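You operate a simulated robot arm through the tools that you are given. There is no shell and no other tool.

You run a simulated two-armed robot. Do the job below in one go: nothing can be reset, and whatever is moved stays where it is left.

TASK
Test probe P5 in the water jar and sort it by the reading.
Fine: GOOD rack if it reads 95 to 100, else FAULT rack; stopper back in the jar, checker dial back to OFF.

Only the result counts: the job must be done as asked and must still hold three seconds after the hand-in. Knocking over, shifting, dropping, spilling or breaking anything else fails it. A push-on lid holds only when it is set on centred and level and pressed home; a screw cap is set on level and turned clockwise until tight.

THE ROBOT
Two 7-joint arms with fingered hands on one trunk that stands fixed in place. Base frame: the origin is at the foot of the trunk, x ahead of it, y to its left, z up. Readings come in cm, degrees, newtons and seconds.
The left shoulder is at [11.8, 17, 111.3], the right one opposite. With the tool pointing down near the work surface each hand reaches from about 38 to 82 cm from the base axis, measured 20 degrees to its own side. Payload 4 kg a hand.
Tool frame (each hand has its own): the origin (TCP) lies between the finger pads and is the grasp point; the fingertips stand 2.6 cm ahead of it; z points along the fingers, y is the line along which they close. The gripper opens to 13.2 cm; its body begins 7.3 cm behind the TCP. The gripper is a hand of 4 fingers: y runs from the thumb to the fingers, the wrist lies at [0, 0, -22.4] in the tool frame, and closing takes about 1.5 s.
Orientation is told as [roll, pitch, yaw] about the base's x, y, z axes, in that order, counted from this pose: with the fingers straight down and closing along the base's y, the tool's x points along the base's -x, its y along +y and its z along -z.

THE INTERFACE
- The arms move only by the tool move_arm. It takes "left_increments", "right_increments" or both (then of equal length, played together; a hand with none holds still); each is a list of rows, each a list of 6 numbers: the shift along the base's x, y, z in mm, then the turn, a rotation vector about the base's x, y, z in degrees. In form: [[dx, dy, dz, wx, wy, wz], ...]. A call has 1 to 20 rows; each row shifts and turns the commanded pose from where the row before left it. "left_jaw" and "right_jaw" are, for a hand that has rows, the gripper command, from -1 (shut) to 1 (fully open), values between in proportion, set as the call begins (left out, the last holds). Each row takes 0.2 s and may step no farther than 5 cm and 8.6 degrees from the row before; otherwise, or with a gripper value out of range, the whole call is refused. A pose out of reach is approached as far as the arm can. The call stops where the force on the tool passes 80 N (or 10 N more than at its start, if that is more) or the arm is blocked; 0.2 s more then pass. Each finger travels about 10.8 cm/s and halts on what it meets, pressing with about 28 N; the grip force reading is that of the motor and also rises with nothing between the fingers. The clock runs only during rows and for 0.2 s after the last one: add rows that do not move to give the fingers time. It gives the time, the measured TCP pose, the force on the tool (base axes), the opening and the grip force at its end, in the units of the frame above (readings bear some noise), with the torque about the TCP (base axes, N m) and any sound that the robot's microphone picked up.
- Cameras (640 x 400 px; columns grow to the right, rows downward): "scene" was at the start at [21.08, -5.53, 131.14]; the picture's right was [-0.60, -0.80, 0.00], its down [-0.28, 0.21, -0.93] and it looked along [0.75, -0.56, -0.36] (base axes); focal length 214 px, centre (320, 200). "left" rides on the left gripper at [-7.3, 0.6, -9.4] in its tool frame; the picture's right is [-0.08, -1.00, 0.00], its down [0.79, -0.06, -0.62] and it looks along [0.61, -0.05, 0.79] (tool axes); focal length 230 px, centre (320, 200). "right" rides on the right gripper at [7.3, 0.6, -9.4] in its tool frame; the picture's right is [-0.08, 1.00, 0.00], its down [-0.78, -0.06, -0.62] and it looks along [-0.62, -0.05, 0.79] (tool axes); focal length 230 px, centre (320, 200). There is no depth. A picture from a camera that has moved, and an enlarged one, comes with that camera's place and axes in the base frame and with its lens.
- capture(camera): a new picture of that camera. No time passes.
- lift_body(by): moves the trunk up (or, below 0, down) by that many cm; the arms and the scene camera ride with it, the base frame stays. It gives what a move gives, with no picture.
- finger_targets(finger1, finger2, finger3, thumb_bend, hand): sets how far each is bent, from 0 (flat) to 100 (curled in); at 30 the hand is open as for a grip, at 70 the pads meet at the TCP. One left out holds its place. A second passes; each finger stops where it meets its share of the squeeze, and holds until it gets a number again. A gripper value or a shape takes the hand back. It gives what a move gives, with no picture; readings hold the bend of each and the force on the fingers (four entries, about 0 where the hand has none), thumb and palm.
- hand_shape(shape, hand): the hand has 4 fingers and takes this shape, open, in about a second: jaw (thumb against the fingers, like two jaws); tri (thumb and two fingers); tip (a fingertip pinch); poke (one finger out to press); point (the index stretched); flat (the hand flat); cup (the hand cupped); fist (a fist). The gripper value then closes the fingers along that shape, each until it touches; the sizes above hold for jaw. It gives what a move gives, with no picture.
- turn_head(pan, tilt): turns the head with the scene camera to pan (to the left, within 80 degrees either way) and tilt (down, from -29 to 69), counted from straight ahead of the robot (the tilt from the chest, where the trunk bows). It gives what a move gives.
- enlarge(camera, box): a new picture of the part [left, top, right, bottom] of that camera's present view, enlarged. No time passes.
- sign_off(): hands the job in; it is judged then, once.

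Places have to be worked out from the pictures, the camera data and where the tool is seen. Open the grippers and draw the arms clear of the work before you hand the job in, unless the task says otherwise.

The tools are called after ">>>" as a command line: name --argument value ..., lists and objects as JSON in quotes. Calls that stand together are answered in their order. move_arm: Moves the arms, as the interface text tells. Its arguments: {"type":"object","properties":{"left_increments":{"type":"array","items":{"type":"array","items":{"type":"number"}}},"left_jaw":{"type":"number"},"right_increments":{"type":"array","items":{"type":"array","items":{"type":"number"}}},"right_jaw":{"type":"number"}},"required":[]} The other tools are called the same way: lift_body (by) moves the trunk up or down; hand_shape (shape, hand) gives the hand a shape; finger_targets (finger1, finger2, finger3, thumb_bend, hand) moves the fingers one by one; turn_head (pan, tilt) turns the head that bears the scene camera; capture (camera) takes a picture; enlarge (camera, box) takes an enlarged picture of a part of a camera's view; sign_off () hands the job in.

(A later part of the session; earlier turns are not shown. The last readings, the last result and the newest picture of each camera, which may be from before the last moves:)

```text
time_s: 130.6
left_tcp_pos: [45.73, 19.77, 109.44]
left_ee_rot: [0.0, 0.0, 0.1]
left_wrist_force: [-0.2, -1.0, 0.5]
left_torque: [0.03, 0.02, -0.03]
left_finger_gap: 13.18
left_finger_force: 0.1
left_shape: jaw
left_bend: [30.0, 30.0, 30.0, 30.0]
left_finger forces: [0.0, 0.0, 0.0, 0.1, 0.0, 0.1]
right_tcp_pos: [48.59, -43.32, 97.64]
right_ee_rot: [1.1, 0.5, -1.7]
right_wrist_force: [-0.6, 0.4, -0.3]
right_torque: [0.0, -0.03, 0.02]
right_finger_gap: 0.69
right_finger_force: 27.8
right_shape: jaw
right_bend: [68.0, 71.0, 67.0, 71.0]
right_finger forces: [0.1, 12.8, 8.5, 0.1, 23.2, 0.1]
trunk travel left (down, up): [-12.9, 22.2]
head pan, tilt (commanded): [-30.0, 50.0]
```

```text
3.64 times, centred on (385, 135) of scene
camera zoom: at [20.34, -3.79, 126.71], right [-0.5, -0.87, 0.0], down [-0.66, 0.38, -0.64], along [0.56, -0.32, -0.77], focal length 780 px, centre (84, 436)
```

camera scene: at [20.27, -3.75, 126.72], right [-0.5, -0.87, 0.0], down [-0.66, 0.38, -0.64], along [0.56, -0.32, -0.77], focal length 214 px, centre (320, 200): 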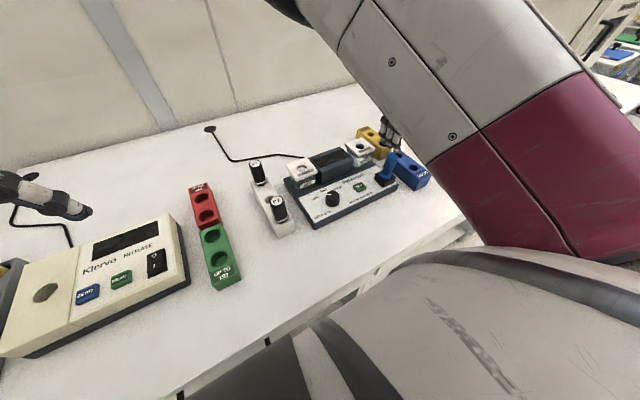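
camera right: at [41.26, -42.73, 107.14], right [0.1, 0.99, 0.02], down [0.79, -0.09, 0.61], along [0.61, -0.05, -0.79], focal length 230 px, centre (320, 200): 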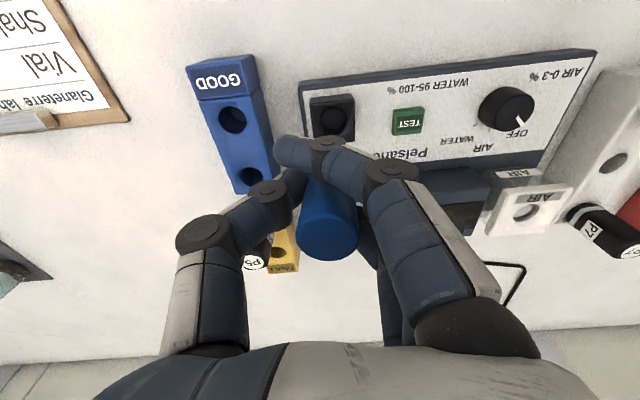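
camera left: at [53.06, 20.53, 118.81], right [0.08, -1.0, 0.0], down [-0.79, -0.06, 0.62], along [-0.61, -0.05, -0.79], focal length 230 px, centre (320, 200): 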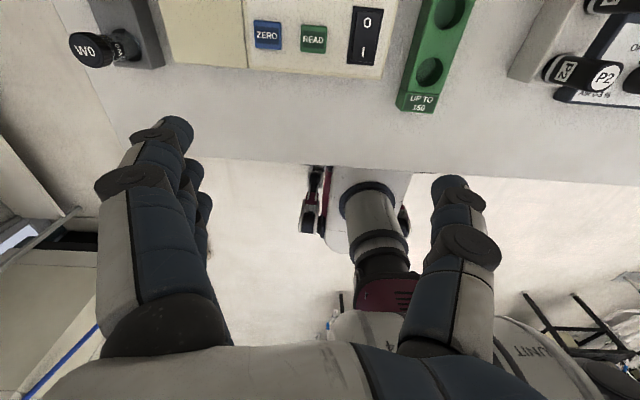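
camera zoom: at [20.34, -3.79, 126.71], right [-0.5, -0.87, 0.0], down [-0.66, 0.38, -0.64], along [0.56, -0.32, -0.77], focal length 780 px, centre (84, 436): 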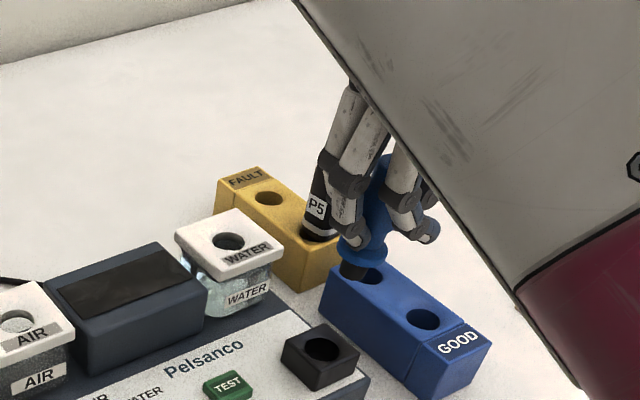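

The stopper is out and upright. I carry it over the water jar (hole at about (60.4,-40.75)), levelling on the way.

>>> move_arm --right_increments '[[25, 5, 2, -0.3, -0.1, 0.4], [30, 6, 2, -0.3, -0.2, 0.5], [30, 6, 0, -0.3, -0.1, 0.4], [30, 5, 0, -0.2, -0.1, 0.4], [3, 0, 0, 0, 0, 0], [0, 0, 0, 0, 0, 0], [0, 0, 0, 0, 0, 0]]'

>>> capture --camera "right"

>>> enlarge --camera "scene" --box '[320, 70, 410, 170]'

```text
time_s: 132.2
left_tcp_pos: [45.74, 19.69, 109.56]
left_ee_rot: [0.0, 0.0, 0.0]
left_wrist_force: [0.1, 0.0, 0.1]
left_torque: [0.0, 0.0, 0.01]
left_finger_gap: 13.21
left_finger_force: 0.0
left_shape: jaw
left_bend: [30.0, 30.0, 30.0, 30.0]
left_finger forces: [0.0, 0.0, 0.0, 0.0, 0.0, 0.0]
right_tcp_pos: [61.19, -40.59, 98.99]
right_ee_rot: [-1.2, -0.8, 1.7]
right_wrist_force: [0.1, -0.3, 0.0]
right_torque: [0.0, 0.03, 0.01]
right_finger_gap: 0.66
right_finger_force: 28.3
right_shape: jaw
right_bend: [68.0, 71.0, 67.0, 71.0]
right_finger forces: [0.0, 12.7, 8.6, 0.0, 23.1, 0.1]
trunk travel left (down, up): [-12.9, 22.2]
head pan, tilt (commanded): [-30.0, 50.0]
```

```text
taken
camera right: at [53.54, -40.02, 108.24], right [0.05, 1.0, -0.02], down [0.78, -0.02, 0.63], along [0.63, -0.05, -0.78], focal length 230 px, centre (320, 200)
```

right: 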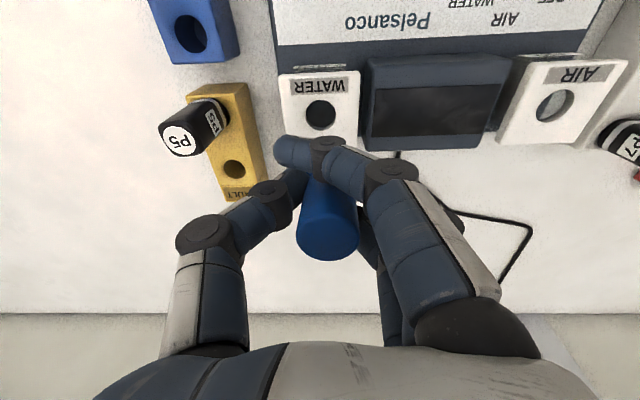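

```text
4.00 times, centred on (365, 120) of scene
camera zoom: at [20.32, -3.78, 126.72], right [-0.5, -0.87, 0.0], down [-0.66, 0.38, -0.64], along [0.56, -0.32, -0.77], focal length 858 px, centre (140, 520)
```

zoom: 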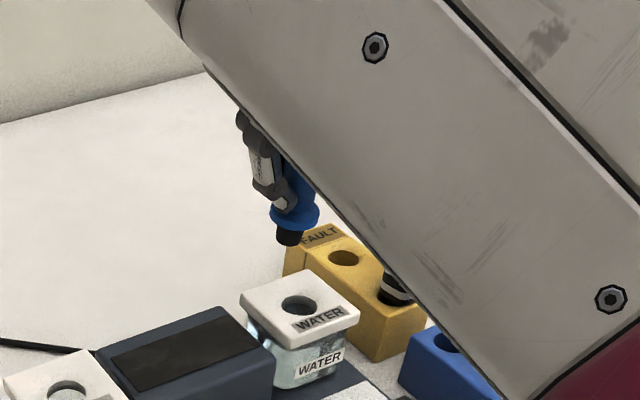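

The stopper hangs over the jar a little too far in +x. I correct position and orientation and look again.

>>> move_arm --right_increments '[[-4, -2, -5, 0.6, 0.4, -0.9], [-4, -3, -5, 0.6, 0.4, -0.8], [0, 0, 0, 0, 0, 0], [0, 0, 0, 0, 0, 0]]'

>>> capture --camera "right"

>>> enlarge --camera "scene" --box '[335, 105, 395, 160]'

```text
time_s: 133.2
left_tcp_pos: [45.73, 19.8, 109.58]
left_ee_rot: [0.0, 0.0, 0.1]
left_wrist_force: [-0.3, 0.5, 0.4]
left_torque: [0.03, -0.01, -0.03]
left_finger_gap: 13.22
left_finger_force: 0.1
left_shape: jaw
left_bend: [30.0, 30.0, 30.0, 30.0]
left_finger forces: [0.0, 0.1, 0.0, 0.1, 0.0, 0.0]
right_tcp_pos: [60.51, -40.64, 97.92]
right_ee_rot: [-0.4, 0.3, 0.7]
right_wrist_force: [0.0, -0.3, 0.1]
right_torque: [-0.02, 0.01, 0.03]
right_finger_gap: 0.67
right_finger_force: 28.1
right_shape: jaw
right_bend: [68.0, 71.0, 67.0, 71.0]
right_finger forces: [0.0, 12.8, 8.7, 0.0, 23.1, 0.0]
trunk travel left (down, up): [-12.9, 22.2]
head pan, tilt (commanded): [-30.0, 50.0]
```

```text
taken
camera right: at [53.05, -40.11, 107.28], right [0.07, 1.0, -0.01], down [0.79, -0.05, 0.61], along [0.61, -0.05, -0.79], focal length 230 px, centre (320, 200)
```

right: 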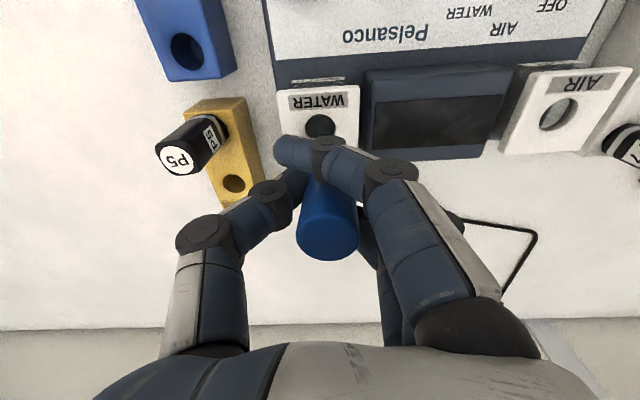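

```text
7.27 times, centred on (365, 132) of scene
camera zoom: at [20.33, -3.78, 126.71], right [-0.5, -0.87, 0.0], down [-0.66, 0.38, -0.64], along [0.56, -0.32, -0.77], focal length 1560 px, centre (-7, 691)
```

zoom: 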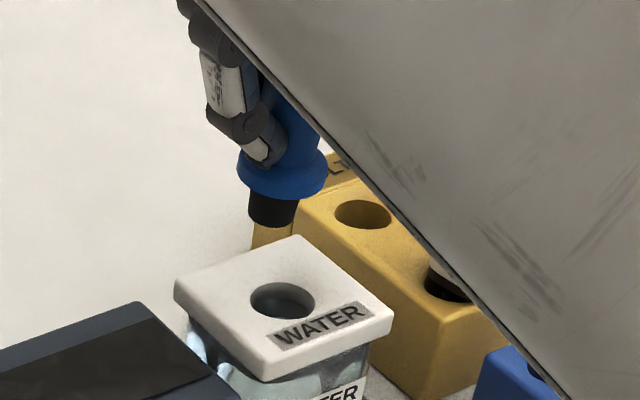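

The bung is about 2.7 cm above the lid; both views suggest shifting a bit toward -x and -y. I shift (-5,-3) mm and lower 1.5 cm, then compare again.

>>> move_arm --right_increments '[[-3, -2, -5, 0.3, 0, -0.4], [-2, -1, -5, 0, 0, -0.3], [0, 0, -5, 0, 0, 0], [0, 0, 0, 0, 0, 0], [0, 0, 0, 0, 0, 0]]'

>>> enlarge --camera "scene" --box '[335, 110, 385, 155]'

>>> capture --camera "right"

```text
time_s: 134.4
left_tcp_pos: [45.72, 19.69, 109.54]
left_ee_rot: [0.1, -0.2, 0.1]
left_wrist_force: [0.5, 1.0, -0.5]
left_torque: [0.04, 0.01, 0.01]
left_finger_gap: 13.16
left_finger_force: 0.1
left_shape: jaw
left_bend: [30.0, 30.0, 30.0, 30.0]
left_finger forces: [0.0, 0.0, 0.0, 0.1, 0.0, 0.0]
right_tcp_pos: [60.02, -40.9, 96.39]
right_ee_rot: [-0.1, 0.3, 0.0]
right_wrist_force: [0.1, 0.3, -0.4]
right_torque: [0.03, -0.01, 0.03]
right_finger_gap: 0.66
right_finger_force: 28.0
right_shape: jaw
right_bend: [68.0, 71.0, 67.0, 71.0]
right_finger forces: [0.1, 12.8, 8.8, 0.0, 23.0, 0.0]
trunk travel left (down, up): [-12.9, 22.2]
head pan, tilt (commanded): [-30.0, 50.0]
```

```text
8.89 times, centred on (360, 132) of scene
camera zoom: at [20.32, -3.78, 126.71], right [-0.5, -0.87, 0.0], down [-0.66, 0.38, -0.64], along [0.56, -0.32, -0.77], focal length 1906 px, centre (-36, 800)
```

zoom: 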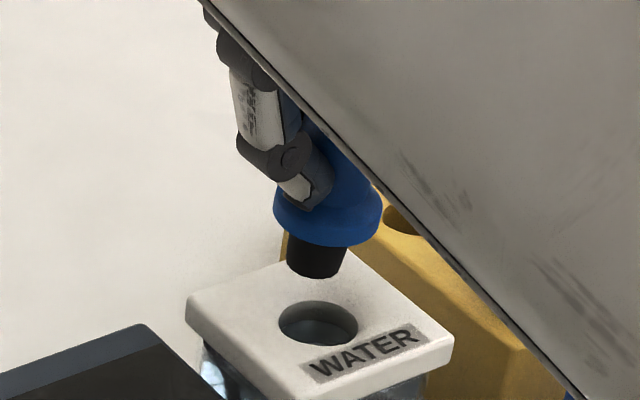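

```text
taken
camera right: at [52.55, -40.34, 105.81], right [0.08, 1.0, 0.0], down [0.79, -0.06, 0.61], along [0.61, -0.05, -0.79], focal length 230 px, centre (320, 200)
```

right: 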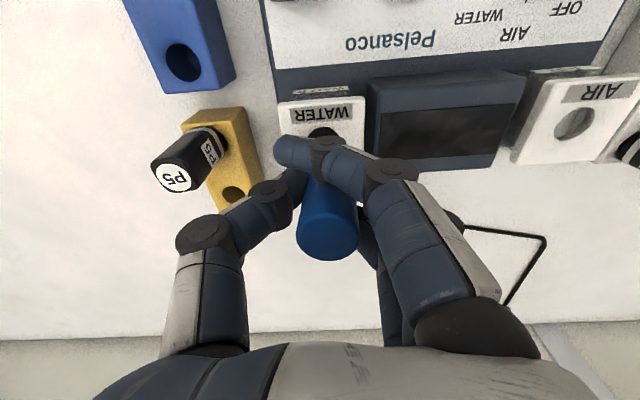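

I zoom in tightly on the bung and hole for an accurate offset; by the earlier contact heights the bung should be about 1.2 cm above the lid.

>>> enlarge --camera "scene" --box '[343, 128, 379, 152]'

>>> enlarge --camera "right" --box '[260, 80, 400, 260]'

```text
16.00 times, centred on (361, 140) of scene
camera zoom: at [20.32, -3.78, 126.71], right [-0.5, -0.87, 0.0], down [-0.66, 0.38, -0.64], along [0.56, -0.32, -0.77], focal length 3432 px, centre (-336, 1160)
```

zoom: 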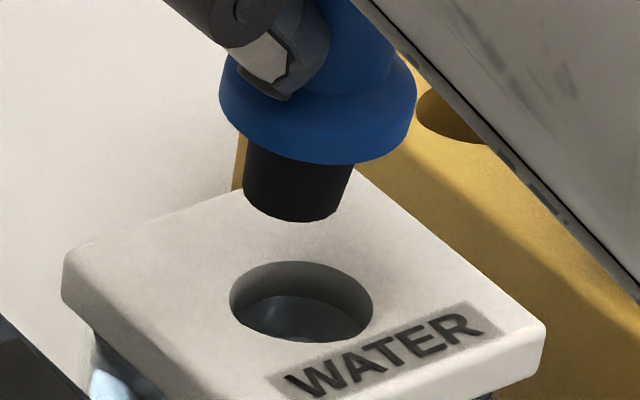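

```text
2.22 times, centred on (330, 170) of right
camera zoom: at [52.55, -40.34, 105.81], right [0.08, 1.0, 0.0], down [0.79, -0.06, 0.61], along [0.61, -0.05, -0.79], focal length 511 px, centre (298, 267)
```

zoom: 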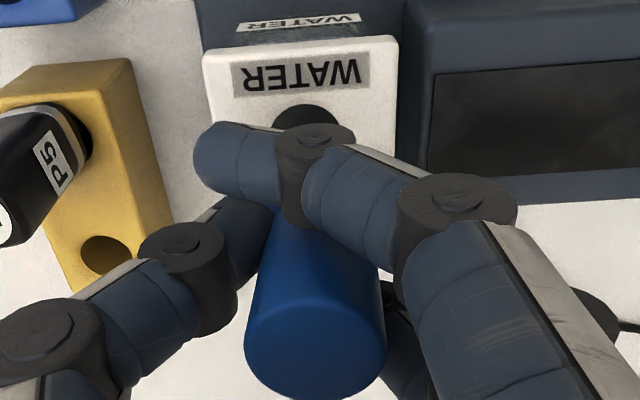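

Comparing carefully, the bung is about 1 cm too far in +x and slightly too far in -y relative to the hole. I shift (-9,+3) mm and look again at the same height.

>>> move_arm --right_increments '[[-5, 2, 0, 0, 0, 0], [-4, 1, 0, 0, 0, 0], [0, 0, 0, 0, 0, 0], [0, 0, 0, 0, 0, 0]]'

>>> enlarge --camera "scene" --box '[343, 128, 379, 152]'

```text
time_s: 135.4
left_tcp_pos: [45.81, 19.58, 109.55]
left_ee_rot: [0.0, -0.1, 0.0]
left_wrist_force: [0.3, 0.5, 0.1]
left_torque: [0.0, 0.02, -0.02]
left_finger_gap: 13.2
left_finger_force: 0.1
left_shape: jaw
left_bend: [30.0, 30.0, 30.0, 30.0]
left_finger forces: [0.0, 0.0, 0.0, 0.0, 0.1, 0.0]
right_tcp_pos: [58.82, -41.16, 96.24]
right_ee_rot: [0.2, 0.3, -0.8]
right_wrist_force: [0.0, 0.4, 0.1]
right_torque: [-0.02, 0.01, -0.01]
right_finger_gap: 0.68
right_finger_force: 28.2
right_shape: jaw
right_bend: [68.0, 71.0, 67.0, 71.0]
right_finger forces: [0.0, 12.9, 8.7, 0.1, 23.1, 0.0]
trunk travel left (down, up): [-12.9, 22.2]
head pan, tilt (commanded): [-30.0, 50.0]
```

```text
16.00 times, centred on (361, 140) of scene
camera zoom: at [20.32, -3.78, 126.71], right [-0.5, -0.87, 0.0], down [-0.66, 0.38, -0.64], along [0.56, -0.32, -0.77], focal length 3432 px, centre (-336, 1160)
```

zoom: 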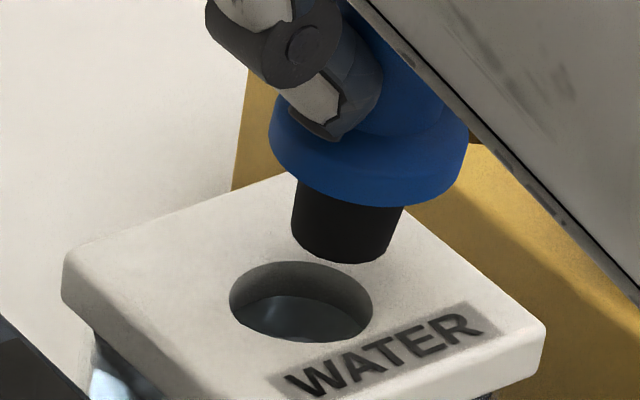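

The hand drifted a little (now (58.82,-41.16)). x looks right; the bung needs about 6 mm toward +y. I correct that and re-check.

>>> move_arm --right_increments '[[0, 3, 0, -0.1, 0, 0.4], [0, 3, 0, -0.1, 0, 0.4], [0, 0, 0, 0, 0, 0], [0, 0, 0, 0, 0, 0]]'

>>> enlarge --camera "scene" --box '[343, 128, 379, 152]'

```text
time_s: 136.4
left_tcp_pos: [45.77, 19.68, 109.53]
left_ee_rot: [-0.1, -0.1, 0.0]
left_wrist_force: [-0.1, 0.2, -0.5]
left_torque: [0.01, 0.01, 0.01]
left_finger_gap: 13.15
left_finger_force: 0.1
left_shape: jaw
left_bend: [30.0, 30.0, 30.0, 30.0]
left_finger forces: [0.0, 0.0, 0.1, 0.1, 0.0, 0.0]
right_tcp_pos: [58.61, -41.09, 96.18]
right_ee_rot: [0.6, 0.3, -0.8]
right_wrist_force: [0.9, -0.3, 0.4]
right_torque: [-0.04, 0.02, -0.04]
right_finger_gap: 0.71
right_finger_force: 27.9
right_shape: jaw
right_bend: [68.0, 71.0, 67.0, 71.0]
right_finger forces: [0.1, 12.9, 8.7, 0.1, 23.1, 0.1]
trunk travel left (down, up): [-12.9, 22.2]
head pan, tilt (commanded): [-30.0, 50.0]
```

```text
16.00 times, centred on (361, 140) of scene
camera zoom: at [20.32, -3.78, 126.71], right [-0.5, -0.87, 0.0], down [-0.66, 0.38, -0.64], along [0.56, -0.32, -0.77], focal length 3432 px, centre (-336, 1160)
```

zoom: 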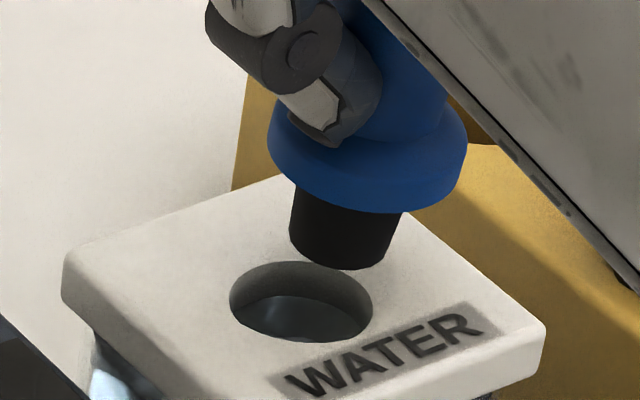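

The hand hardly moved in y. I give it a second to settle and read the pose again.

>>> move_arm --right_increments '[[0, 0, 0, 0, 0, 0], [0, 0, 0, 0, 0, 0], [0, 0, 0, 0, 0, 0], [0, 0, 0, 0, 0, 0], [0, 0, 0, 0, 0, 0]]'

```text
time_s: 137.6
left_tcp_pos: [45.72, 19.72, 109.51]
left_ee_rot: [0.1, -0.1, 0.1]
left_wrist_force: [0.7, 0.1, 0.9]
left_torque: [0.01, -0.04, -0.03]
left_finger_gap: 13.21
left_finger_force: 0.0
left_shape: jaw
left_bend: [30.0, 30.0, 30.0, 30.0]
left_finger forces: [0.1, 0.0, 0.0, 0.0, 0.1, 0.0]
right_tcp_pos: [58.5, -41.08, 96.17]
right_ee_rot: [0.7, 0.2, -0.9]
right_wrist_force: [-0.8, 0.8, -0.6]
right_torque: [0.02, -0.01, 0.0]
right_finger_gap: 0.66
right_finger_force: 27.8
right_shape: jaw
right_bend: [68.0, 71.0, 67.0, 71.0]
right_finger forces: [0.0, 12.8, 8.7, 0.1, 23.1, 0.1]
trunk travel left (down, up): [-12.9, 22.2]
head pan, tilt (commanded): [-30.0, 50.0]
```

The pose has a small steady offset, so I correct in closed loop: +3 mm x, +6 mm y, and level the hand.

>>> move_arm --right_increments '[[2, 3, 0, -0.3, -0.1, 0.5], [1, 3, 0, -0.4, -0.1, 0.4], [0, 0, 0, 0, 0, 0], [0, 0, 0, 0, 0, 0]]'

>>> enlarge --camera "scene" --box '[343, 128, 379, 152]'

```text
time_s: 138.6
left_tcp_pos: [45.82, 19.71, 109.41]
left_ee_rot: [0.1, -0.1, 0.0]
left_wrist_force: [-0.2, -0.3, 0.2]
left_torque: [-0.01, 0.01, -0.01]
left_finger_gap: 13.2
left_finger_force: 0.0
left_shape: jaw
left_bend: [30.0, 30.0, 30.0, 30.0]
left_finger forces: [0.0, 0.0, 0.0, 0.0, 0.1, 0.0]
right_tcp_pos: [58.59, -41.19, 95.94]
right_ee_rot: [0.1, 0.3, -0.9]
right_wrist_force: [-0.4, 0.0, 0.4]
right_torque: [0.03, -0.01, 0.0]
right_finger_gap: 0.67
right_finger_force: 28.1
right_shape: jaw
right_bend: [68.0, 71.0, 67.0, 71.0]
right_finger forces: [0.0, 12.9, 8.6, 0.1, 23.1, 0.1]
trunk travel left (down, up): [-12.9, 22.2]
head pan, tilt (commanded): [-30.0, 50.0]
```

```text
16.00 times, centred on (361, 140) of scene
camera zoom: at [20.32, -3.78, 126.71], right [-0.5, -0.87, 0.0], down [-0.66, 0.38, -0.64], along [0.56, -0.32, -0.77], focal length 3432 px, centre (-336, 1160)
```

zoom: 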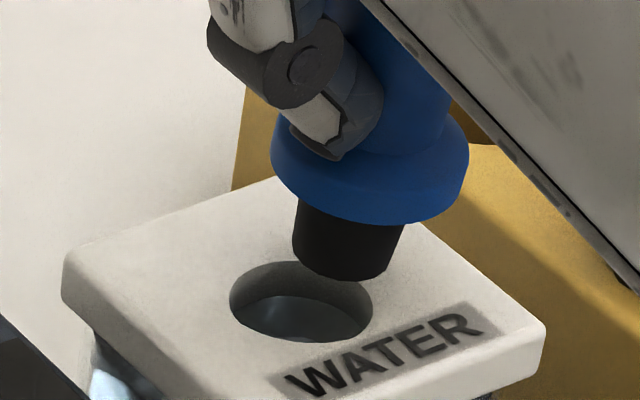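

The arm isn't following +y in this posture; it seems to be against a joint limit. I back off up and forward to where it tracked well, then re-approach.

>>> move_arm --right_increments '[[5, 0, 10, 0, 0, 0], [10, 0, 10, 0, 0, 0], [10, 0, 0, 0, 0, 0], [0, 0, 0, 0, 0, 0], [0, 0, 0, 0, 0, 0], [0, 0, 0, 0, 0, 0]]'

>>> capture --camera "scene"

>>> capture --camera "right"

```text
time_s: 140.0
left_tcp_pos: [45.63, 19.77, 109.47]
left_ee_rot: [-0.1, -0.2, 0.1]
left_wrist_force: [-0.2, 0.0, 0.3]
left_torque: [-0.01, 0.0, -0.01]
left_finger_gap: 13.19
left_finger_force: 0.0
left_shape: jaw
left_bend: [30.0, 30.0, 30.0, 30.0]
left_finger forces: [0.0, 0.0, 0.1, 0.1, 0.1, 0.1]
right_tcp_pos: [61.74, -40.09, 98.39]
right_ee_rot: [-0.6, -0.1, 1.0]
right_wrist_force: [-0.8, -0.6, 0.3]
right_torque: [-0.01, -0.02, 0.03]
right_finger_gap: 0.69
right_finger_force: 28.6
right_shape: jaw
right_bend: [68.0, 71.0, 67.0, 71.0]
right_finger forces: [0.0, 12.9, 8.7, 0.0, 22.9, 0.0]
trunk travel left (down, up): [-12.9, 22.2]
head pan, tilt (commanded): [-30.0, 50.0]
```

```text
taken
camera scene: at [20.32, -3.78, 126.71], right [-0.5, -0.87, 0.0], down [-0.66, 0.38, -0.64], along [0.56, -0.32, -0.77], focal length 214 px, centre (320, 200)
```

scene: 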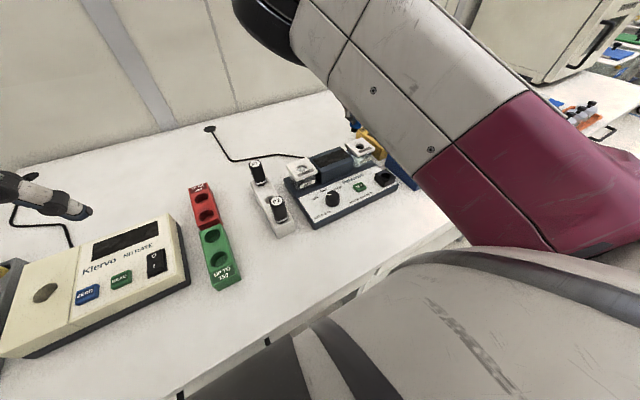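

```text
taken
camera right: at [54.18, -39.51, 107.84], right [0.06, 1.0, -0.01], down [0.78, -0.04, 0.62], along [0.62, -0.05, -0.79], focal length 230 px, centre (320, 200)
```

right: 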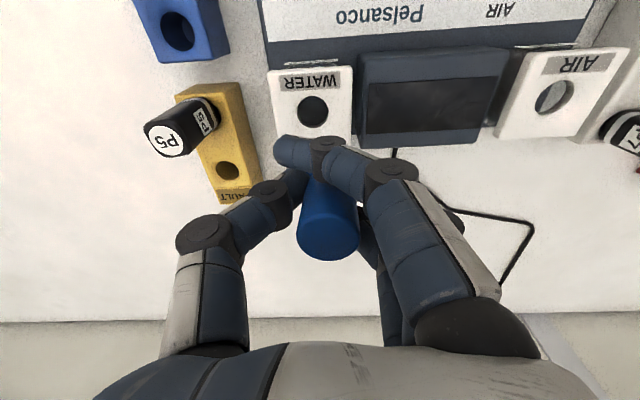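

The arm frees itself when further out. I reset its posture by swinging sideways toward -y a few cm (staying high and short of P5), then come back to the jar.

>>> move_arm --right_increments '[[-5, -20, 15, 0.3, 0, -0.5], [-5, -25, 10, 0.3, 0, -0.5], [0, -15, 0, 0, 0, 0], [0, 0, 0, 0, 0, 0], [0, 0, 0, 0, 0, 0]]'

>>> capture --camera "scene"

```text
time_s: 141.2
left_tcp_pos: [45.83, 19.81, 109.58]
left_ee_rot: [0.0, -0.1, 0.0]
left_wrist_force: [0.1, -0.3, 0.4]
left_torque: [0.01, -0.01, 0.0]
left_finger_gap: 13.2
left_finger_force: 0.0
left_shape: jaw
left_bend: [30.0, 30.0, 30.0, 30.0]
left_finger forces: [0.0, 0.0, 0.0, 0.0, 0.0, 0.0]
right_tcp_pos: [61.0, -44.96, 100.92]
right_ee_rot: [-0.7, 0.2, 1.5]
right_wrist_force: [-0.1, -0.1, -0.3]
right_torque: [0.01, 0.01, -0.01]
right_finger_gap: 0.66
right_finger_force: 27.6
right_shape: jaw
right_bend: [68.0, 71.0, 67.0, 71.0]
right_finger forces: [0.0, 12.9, 8.9, 0.0, 23.0, 0.1]
trunk travel left (down, up): [-12.9, 22.2]
head pan, tilt (commanded): [-30.0, 50.0]
```

```text
taken
camera scene: at [20.33, -3.78, 126.71], right [-0.5, -0.87, 0.0], down [-0.66, 0.38, -0.64], along [0.56, -0.32, -0.77], focal length 214 px, centre (320, 200)
```

scene: 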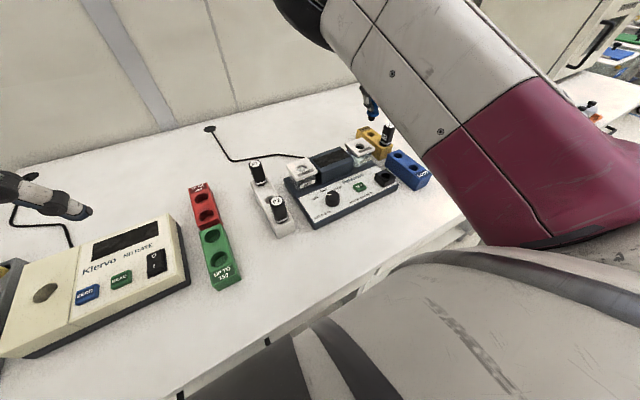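

The posture has changed a little. I zoom in on the stopper to see its lean now that it is in free view.

>>> enlarge --camera "scene" --box '[340, 75, 410, 165]'

>>> capture --camera "right"

```text
4.44 times, centred on (375, 120) of scene
camera zoom: at [20.33, -3.78, 126.71], right [-0.5, -0.87, 0.0], down [-0.66, 0.38, -0.64], along [0.56, -0.32, -0.77], focal length 953 px, centre (76, 556)
```

zoom: 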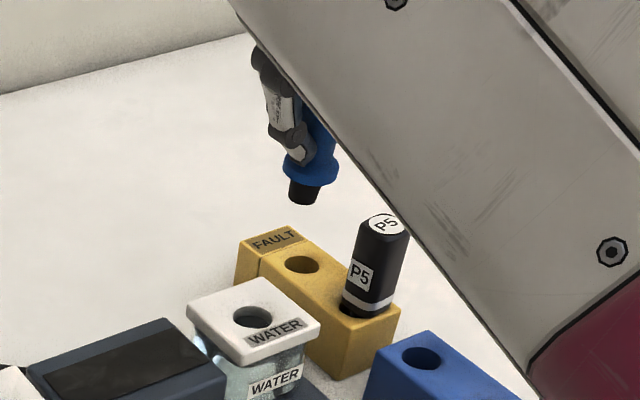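

```text
taken
camera right: at [53.55, -44.45, 110.33], right [0.05, 1.0, -0.01], down [0.79, -0.03, 0.62], along [0.61, -0.04, -0.79], focal length 230 px, centre (320, 200)
```

right: 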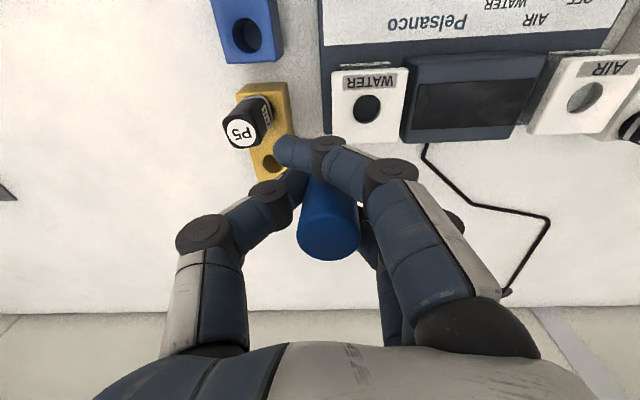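

Different estimates disagree by about a centimetre, so I'll rely on direct views close to the lid. I return over the jar to about (59.6,-40.9) and come down to z≈96.

>>> move_arm --right_increments '[[-6, 20, -10, 0.2, -0.1, -0.5], [-4, 18, -15, 0.3, -0.1, -0.5], [-4, 3, -15, 0.2, 0, -0.5], [0, 0, -8, 0, 0, 0], [0, 0, 0, 0, 0, 0], [0, 0, 0, 0, 0, 0]]'

>>> enlarge --camera "scene" --box '[335, 105, 395, 155]'

>>> capture --camera "right"

```text
time_s: 142.6
left_tcp_pos: [45.72, 19.68, 109.58]
left_ee_rot: [0.0, 0.0, 0.2]
left_wrist_force: [-0.1, -0.3, -0.5]
left_torque: [-0.01, -0.02, 0.01]
left_finger_gap: 13.16
left_finger_force: 0.1
left_shape: jaw
left_bend: [30.0, 30.0, 30.0, 30.0]
left_finger forces: [0.0, 0.0, 0.0, 0.0, 0.0, 0.1]
right_tcp_pos: [59.28, -41.56, 96.03]
right_ee_rot: [0.4, -0.2, -1.2]
right_wrist_force: [0.3, -0.4, -0.1]
right_torque: [-0.01, -0.02, -0.01]
right_finger_gap: 0.66
right_finger_force: 27.9
right_shape: jaw
right_bend: [68.0, 71.0, 67.0, 71.0]
right_finger forces: [0.0, 13.1, 9.1, 0.0, 22.9, 0.0]
trunk travel left (down, up): [-12.9, 22.2]
head pan, tilt (commanded): [-30.0, 50.0]
```

```text
8.00 times, centred on (365, 130) of scene
camera zoom: at [20.33, -3.79, 126.71], right [-0.5, -0.87, 0.0], down [-0.66, 0.38, -0.64], along [0.56, -0.32, -0.77], focal length 1716 px, centre (-40, 760)
```

zoom: 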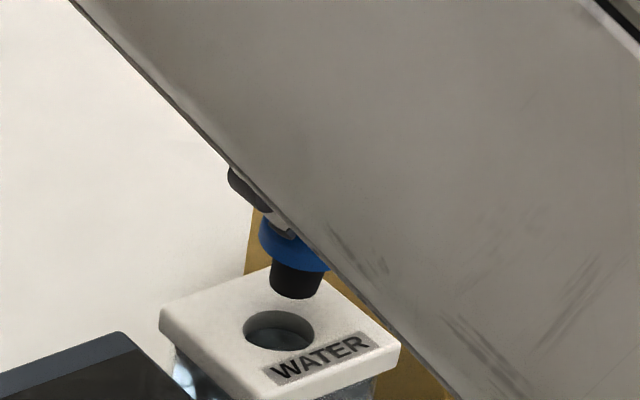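

```text
taken
camera right: at [51.9, -40.9, 105.47], right [0.1, 1.0, 0.01], down [0.78, -0.08, 0.62], along [0.62, -0.05, -0.79], focal length 230 px, centre (320, 200)
```

right: 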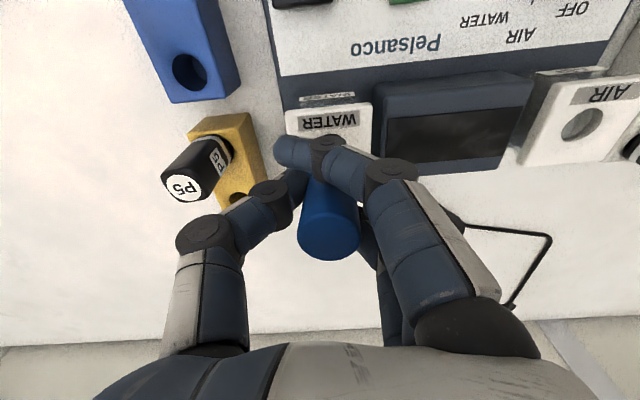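

The right forearm now hides much of the scene view. I use the free left arm as a second eye: I bring the left hand across to about (58,-8,108), yawed so its camera looks toward -y at the jar, staying well clear of the right arm.

>>> move_arm --left_increments '[[10, -23, 0, 0, 0, 8], [10, -23, 0, 0, 0, 8], [10, -23, 0, 0, 0, 8], [10, -23, 0, 0, 0, 8], [10, -23, 0, 0, 0, 8], [15, -23, 0, 0, 0, 8], [15, -23, 0, 0, 0, 8], [15, -23, 0, 0, 0, 8], [15, -23, 0, 0, 0, 8], [10, -23, 0, 0, 0, 0], [0, -20, 0, 0, 0, 0], [0, 0, 0, 0, 0, 0]]'

>>> capture --camera "left"

>>> capture --camera "scene"

```text
time_s: 145.2
left_tcp_pos: [57.6, -5.34, 109.47]
left_ee_rot: [0.0, 0.1, 72.1]
left_wrist_force: [0.9, -0.1, -0.2]
left_torque: [0.01, 0.0, -0.01]
left_finger_gap: 13.18
left_finger_force: 0.0
left_shape: jaw
left_bend: [30.0, 30.0, 30.0, 30.0]
left_finger forces: [0.0, 0.0, 0.1, 0.0, 0.1, 0.1]
right_tcp_pos: [59.42, -41.38, 96.08]
right_ee_rot: [0.4, -0.1, -1.0]
right_wrist_force: [-0.1, -0.9, -1.2]
right_torque: [-0.02, 0.0, 0.01]
right_finger_gap: 0.68
right_finger_force: 28.2
right_shape: jaw
right_bend: [68.0, 71.0, 67.0, 71.0]
right_finger forces: [0.2, 13.0, 9.1, 0.0, 22.8, 0.1]
trunk travel left (down, up): [-12.9, 22.2]
head pan, tilt (commanded): [-30.0, 50.0]
```

```text
taken
camera left: at [59.46, 1.88, 118.78], right [0.97, -0.23, 0.0], down [-0.18, -0.77, 0.62], along [-0.14, -0.6, -0.79], focal length 230 px, centre (320, 200)
```

left: 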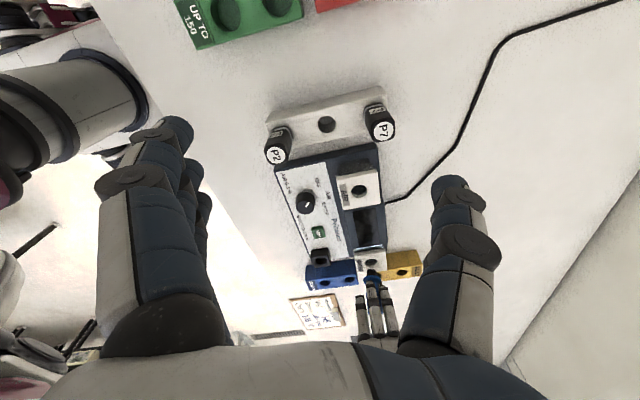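

```text
taken
camera scene: at [20.32, -3.78, 126.72], right [-0.5, -0.87, 0.0], down [-0.66, 0.38, -0.64], along [0.56, -0.32, -0.77], focal length 214 px, centre (320, 200)
```

scene: 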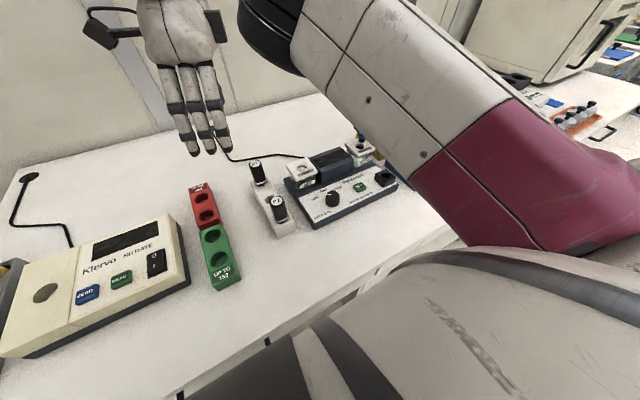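

The left camera now sees the jar and stopper from the other side. I enlarge that region.

>>> enlarge --camera "left" --box '[335, 230, 425, 340]'

>>> enlarge --camera "left" --box '[355, 245, 395, 285]'

```text
3.64 times, centred on (380, 285) of left
camera zoom: at [59.46, 1.88, 118.78], right [0.97, -0.23, 0.0], down [-0.18, -0.77, 0.62], along [-0.14, -0.6, -0.79], focal length 837 px, centre (102, -109)
```

zoom: 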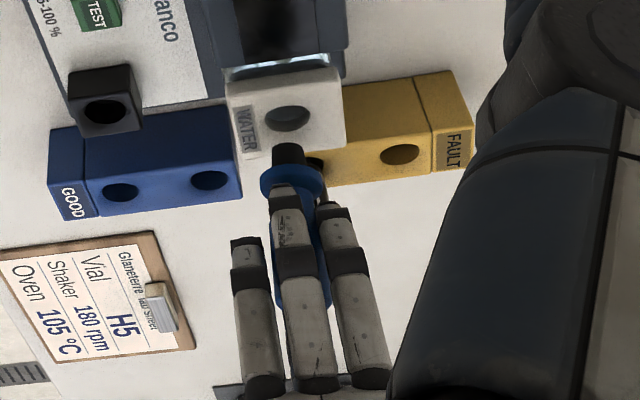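

```text
10.00 times, centred on (375, 265) of left
camera zoom: at [59.46, 1.88, 118.78], right [0.97, -0.23, 0.0], down [-0.18, -0.77, 0.62], along [-0.14, -0.6, -0.79], focal length 2301 px, centre (-230, -450)
```

zoom: 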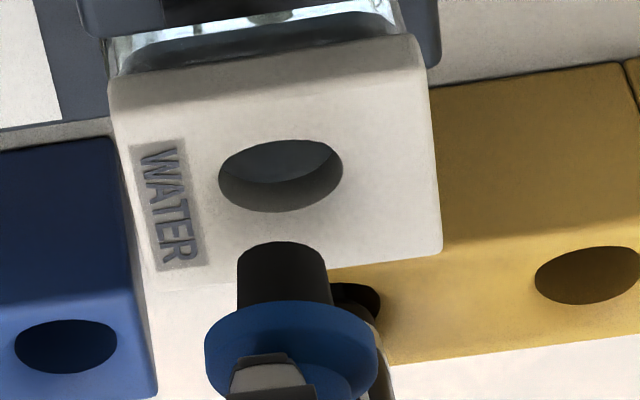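

This side view is very useful. I take the matching scene close-up at the same moment to triangulate the bung.

>>> enlarge --camera "scene" --box '[343, 128, 379, 152]'

>>> enlarge --camera "left" --box '[355, 255, 391, 279]'

```text
16.00 times, centred on (361, 140) of scene
camera zoom: at [20.32, -3.78, 126.72], right [-0.5, -0.87, 0.0], down [-0.66, 0.38, -0.64], along [0.56, -0.32, -0.77], focal length 3432 px, centre (-336, 1160)
```

zoom: 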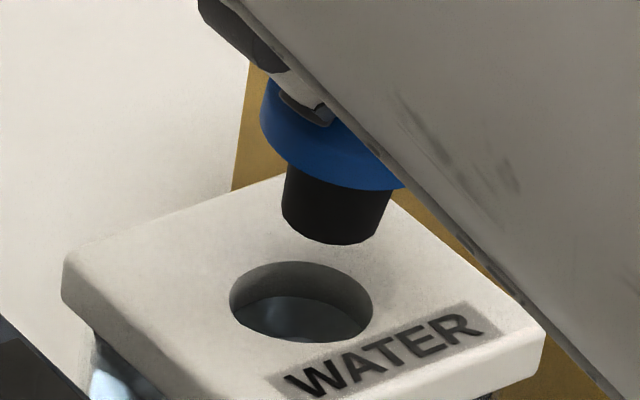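

```text
16.00 times, centred on (373, 267) of left
camera zoom: at [59.46, 1.88, 118.78], right [0.97, -0.23, 0.0], down [-0.18, -0.77, 0.62], along [-0.14, -0.6, -0.79], focal length 3681 px, centre (-528, -872)
```

zoom: 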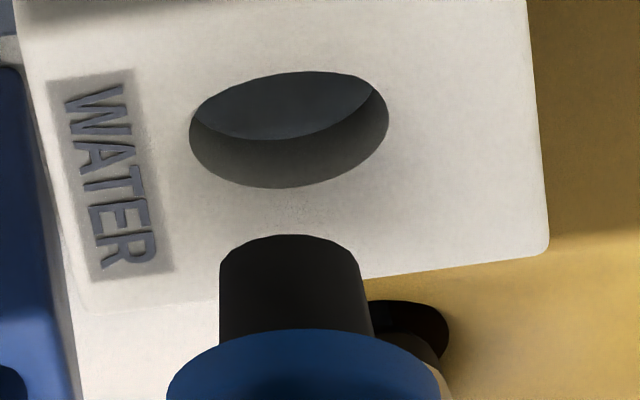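

Triangulating both views: hole at (60.77,-40.66,87.9), bung bottom at (60.39,-40.74,90.1). So the bung is 2.2 cm above the lid and needs only about +4 mm in x, +1 mm in y. I apply that and lower 1.5 cm.

>>> move_arm --right_increments '[[2, 1, 0, -0.2, 0, 0.5], [2, 0, -5, -0.2, 0, 0.5], [0, 0, -5, 0, 0, 0], [0, 0, -5, 0, 0, 0], [0, 0, 0, 0, 0, 0]]'

>>> enlarge --camera "scene" --box '[343, 128, 379, 152]'

>>> enlarge --camera "left" --box '[355, 255, 391, 279]'

```text
time_s: 146.4
left_tcp_pos: [57.69, -5.19, 109.45]
left_ee_rot: [0.1, -0.2, 72.0]
left_wrist_force: [0.3, 0.2, -1.0]
left_torque: [-0.01, 0.01, 0.02]
left_finger_gap: 13.16
left_finger_force: 0.0
left_shape: jaw
left_bend: [30.0, 30.0, 30.0, 30.0]
left_finger forces: [0.0, 0.0, 0.0, 0.0, 0.0, 0.0]
right_tcp_pos: [59.89, -41.45, 94.63]
right_ee_rot: [0.0, -0.3, -0.2]
right_wrist_force: [-0.3, -0.5, -0.4]
right_torque: [-0.01, -0.02, 0.01]
right_finger_gap: 0.67
right_finger_force: 28.1
right_shape: jaw
right_bend: [68.0, 71.0, 67.0, 71.0]
right_finger forces: [0.0, 13.0, 9.1, 0.0, 22.8, 0.0]
trunk travel left (down, up): [-12.9, 22.2]
head pan, tilt (commanded): [-30.0, 50.0]
```

```text
16.00 times, centred on (361, 140) of scene
camera zoom: at [20.31, -3.78, 126.72], right [-0.5, -0.87, 0.0], down [-0.66, 0.38, -0.64], along [0.56, -0.32, -0.77], focal length 3432 px, centre (-336, 1160)
```

zoom: 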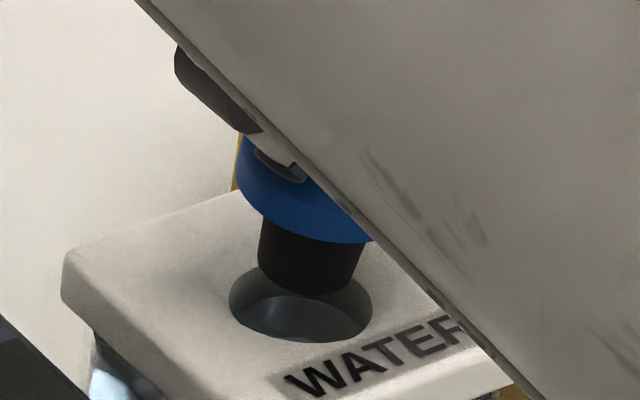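

```text
16.00 times, centred on (373, 267) of left
camera zoom: at [59.46, 1.91, 118.78], right [0.97, -0.23, 0.0], down [-0.18, -0.77, 0.62], along [-0.14, -0.6, -0.79], focal length 3681 px, centre (-528, -872)
```

zoom: 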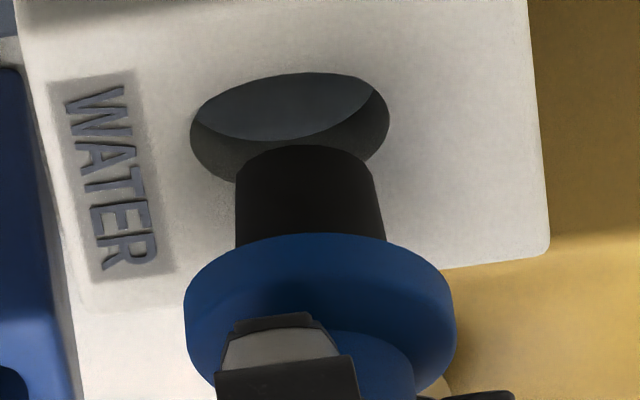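

Now the bung is at (60.80,-40.74,88.7), right over the hole (60.77,-40.66) with 0.8 cm to go. I lower 1.2 cm gently.

>>> move_arm --right_increments '[[0, 1, -4, 0, 0, 0], [0, 0, -4, 0, 0, 0], [0, 0, -4, 0, 0, 0], [0, 0, 0, 0, 0, 0]]'

>>> enlarge --camera "left" --box '[355, 255, 391, 279]'

>>> enlarge --camera "scene" --box '[343, 128, 379, 152]'

```text
time_s: 147.4
left_tcp_pos: [57.78, -5.24, 109.39]
left_ee_rot: [0.0, -0.1, 72.0]
left_wrist_force: [-0.1, 0.2, 0.8]
left_torque: [0.02, -0.02, -0.01]
left_finger_gap: 13.18
left_finger_force: 0.0
left_shape: jaw
left_bend: [30.0, 30.0, 30.0, 30.0]
left_finger forces: [0.1, 0.0, 0.0, 0.1, 0.1, 0.0]
right_tcp_pos: [59.74, -41.42, 93.54]
right_ee_rot: [0.0, -0.2, -0.1]
right_wrist_force: [-0.7, 1.0, -1.2]
right_torque: [-0.02, 0.01, 0.0]
right_finger_gap: 0.66
right_finger_force: 28.0
right_shape: jaw
right_bend: [68.0, 71.0, 67.0, 71.0]
right_finger forces: [0.0, 13.2, 9.2, 0.0, 22.9, 0.1]
trunk travel left (down, up): [-12.9, 22.2]
head pan, tilt (commanded): [-30.0, 50.0]
```

```text
16.00 times, centred on (373, 267) of left
camera zoom: at [59.46, 1.91, 118.78], right [0.97, -0.23, 0.0], down [-0.18, -0.77, 0.62], along [-0.14, -0.6, -0.79], focal length 3681 px, centre (-528, -872)
```

zoom: 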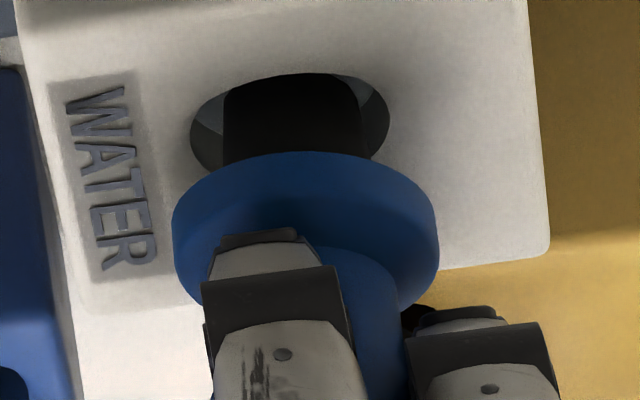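

```text
16.00 times, centred on (361, 140) of scene
camera zoom: at [20.32, -3.78, 126.71], right [-0.5, -0.87, 0.0], down [-0.66, 0.38, -0.64], along [0.56, -0.32, -0.77], focal length 3432 px, centre (-336, 1160)
```

zoom: 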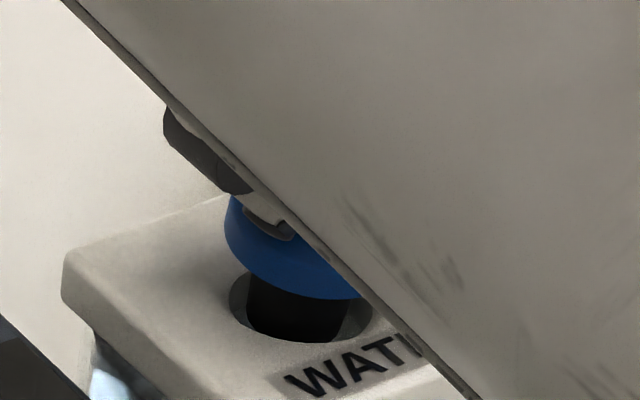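

The bung is inside the jar's hole, centred in both views; the flange has about 1.3 cm to go. I keep lowering.

>>> move_arm --right_increments '[[0, 0, -4, 0, 0, 0], [0, 0, -3, 0, 0, 0], [0, 0, -3, 0, 0, 0], [0, 0, 0, 0, 0, 0]]'

>>> enlarge --camera "left" --box '[355, 255, 391, 279]'

```text
time_s: 148.4
left_tcp_pos: [57.76, -5.09, 109.46]
left_ee_rot: [0.0, 0.0, 72.0]
left_wrist_force: [0.0, -0.2, -0.9]
left_torque: [-0.03, 0.0, 0.01]
left_finger_gap: 13.19
left_finger_force: 0.0
left_shape: jaw
left_bend: [30.0, 30.0, 30.0, 30.0]
left_finger forces: [0.1, 0.0, 0.0, 0.0, 0.1, 0.0]
right_tcp_pos: [59.85, -41.27, 92.52]
right_ee_rot: [0.0, -0.4, -0.2]
right_wrist_force: [2.8, 1.2, 4.8]
right_torque: [0.07, -0.11, -0.06]
right_finger_gap: 0.66
right_finger_force: 28.3
right_shape: jaw
right_bend: [68.0, 71.0, 67.0, 71.0]
right_finger forces: [0.1, 12.5, 11.2, 0.0, 22.8, 0.0]
trunk travel left (down, up): [-12.9, 22.2]
head pan, tilt (commanded): [-30.0, 50.0]
```

```text
16.00 times, centred on (373, 267) of left
camera zoom: at [59.45, 1.94, 118.81], right [0.97, -0.23, 0.0], down [-0.18, -0.77, 0.62], along [-0.14, -0.6, -0.79], focal length 3681 px, centre (-528, -872)
```

zoom: 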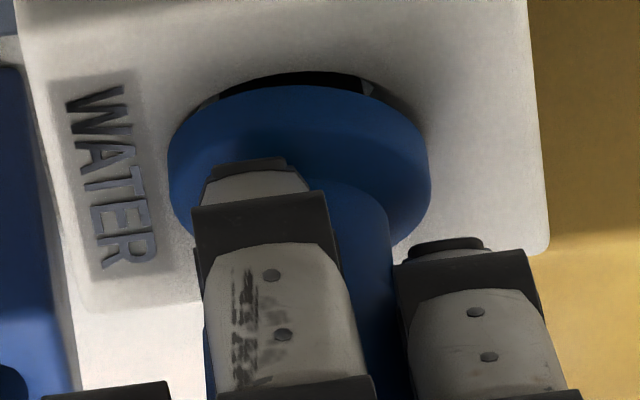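

First light contact (about 5 N). About 4 mm remain by the picture; I press a little further in 1 mm steps.

>>> move_arm --right_increments '[[0, 0, -1.5, 0, 0, 0], [0, 0, -1.5, 0, 0, 0], [0, 0, 0, 0, 0, 0]]'

>>> enlarge --camera "left" --box '[355, 255, 391, 279]'

>>> enlarge --camera "scene" --box '[335, 128, 371, 152]'

```text
time_s: 149.2
left_tcp_pos: [57.59, -5.13, 109.57]
left_ee_rot: [-0.1, 0.0, 72.2]
left_wrist_force: [0.0, -0.7, 0.9]
left_torque: [0.0, 0.01, -0.01]
left_finger_gap: 13.17
left_finger_force: 0.1
left_shape: jaw
left_bend: [30.0, 30.0, 30.0, 30.0]
left_finger forces: [0.0, 0.0, 0.1, 0.0, 0.0, 0.1]
right_tcp_pos: [59.85, -41.31, 92.35]
right_ee_rot: [-0.2, -0.4, -0.1]
right_wrist_force: [13.7, -0.6, 21.4]
right_torque: [0.13, -0.34, -0.03]
right_finger_gap: 0.79
right_finger_force: 28.4
right_shape: jaw
right_bend: [68.0, 72.0, 68.0, 73.0]
right_finger forces: [0.0, 11.7, 19.6, 0.0, 22.3, 0.0]
trunk travel left (down, up): [-12.9, 22.2]
head pan, tilt (commanded): [-30.0, 50.0]
```

```text
16.00 times, centred on (373, 267) of left
camera zoom: at [59.41, 2.01, 118.86], right [0.97, -0.23, 0.0], down [-0.18, -0.77, 0.62], along [-0.14, -0.6, -0.79], focal length 3681 px, centre (-528, -872)
```

zoom: 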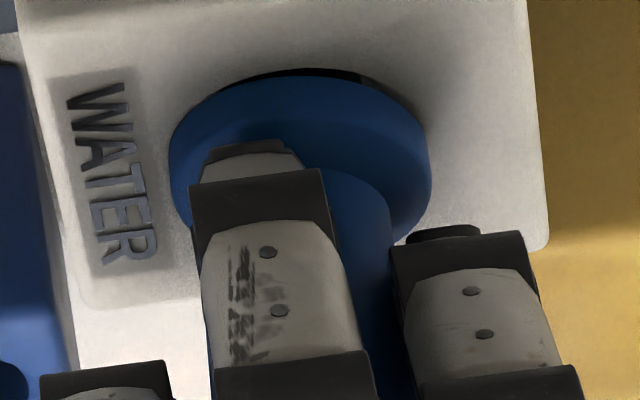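

```text
16.00 times, centred on (353, 140) of scene
camera zoom: at [20.27, -3.68, 126.76], right [-0.5, -0.87, 0.0], down [-0.66, 0.38, -0.64], along [0.56, -0.32, -0.77], focal length 3432 px, centre (-208, 1160)
```

zoom: 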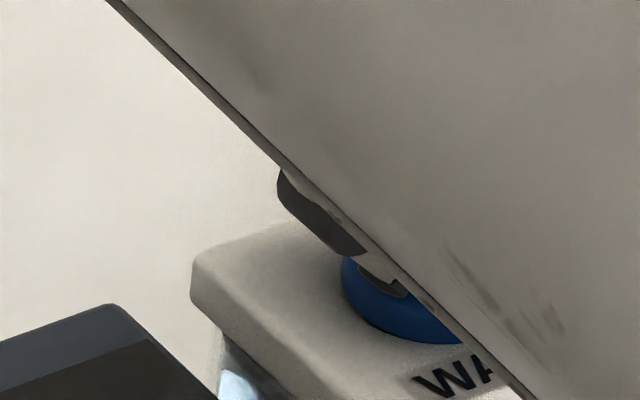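

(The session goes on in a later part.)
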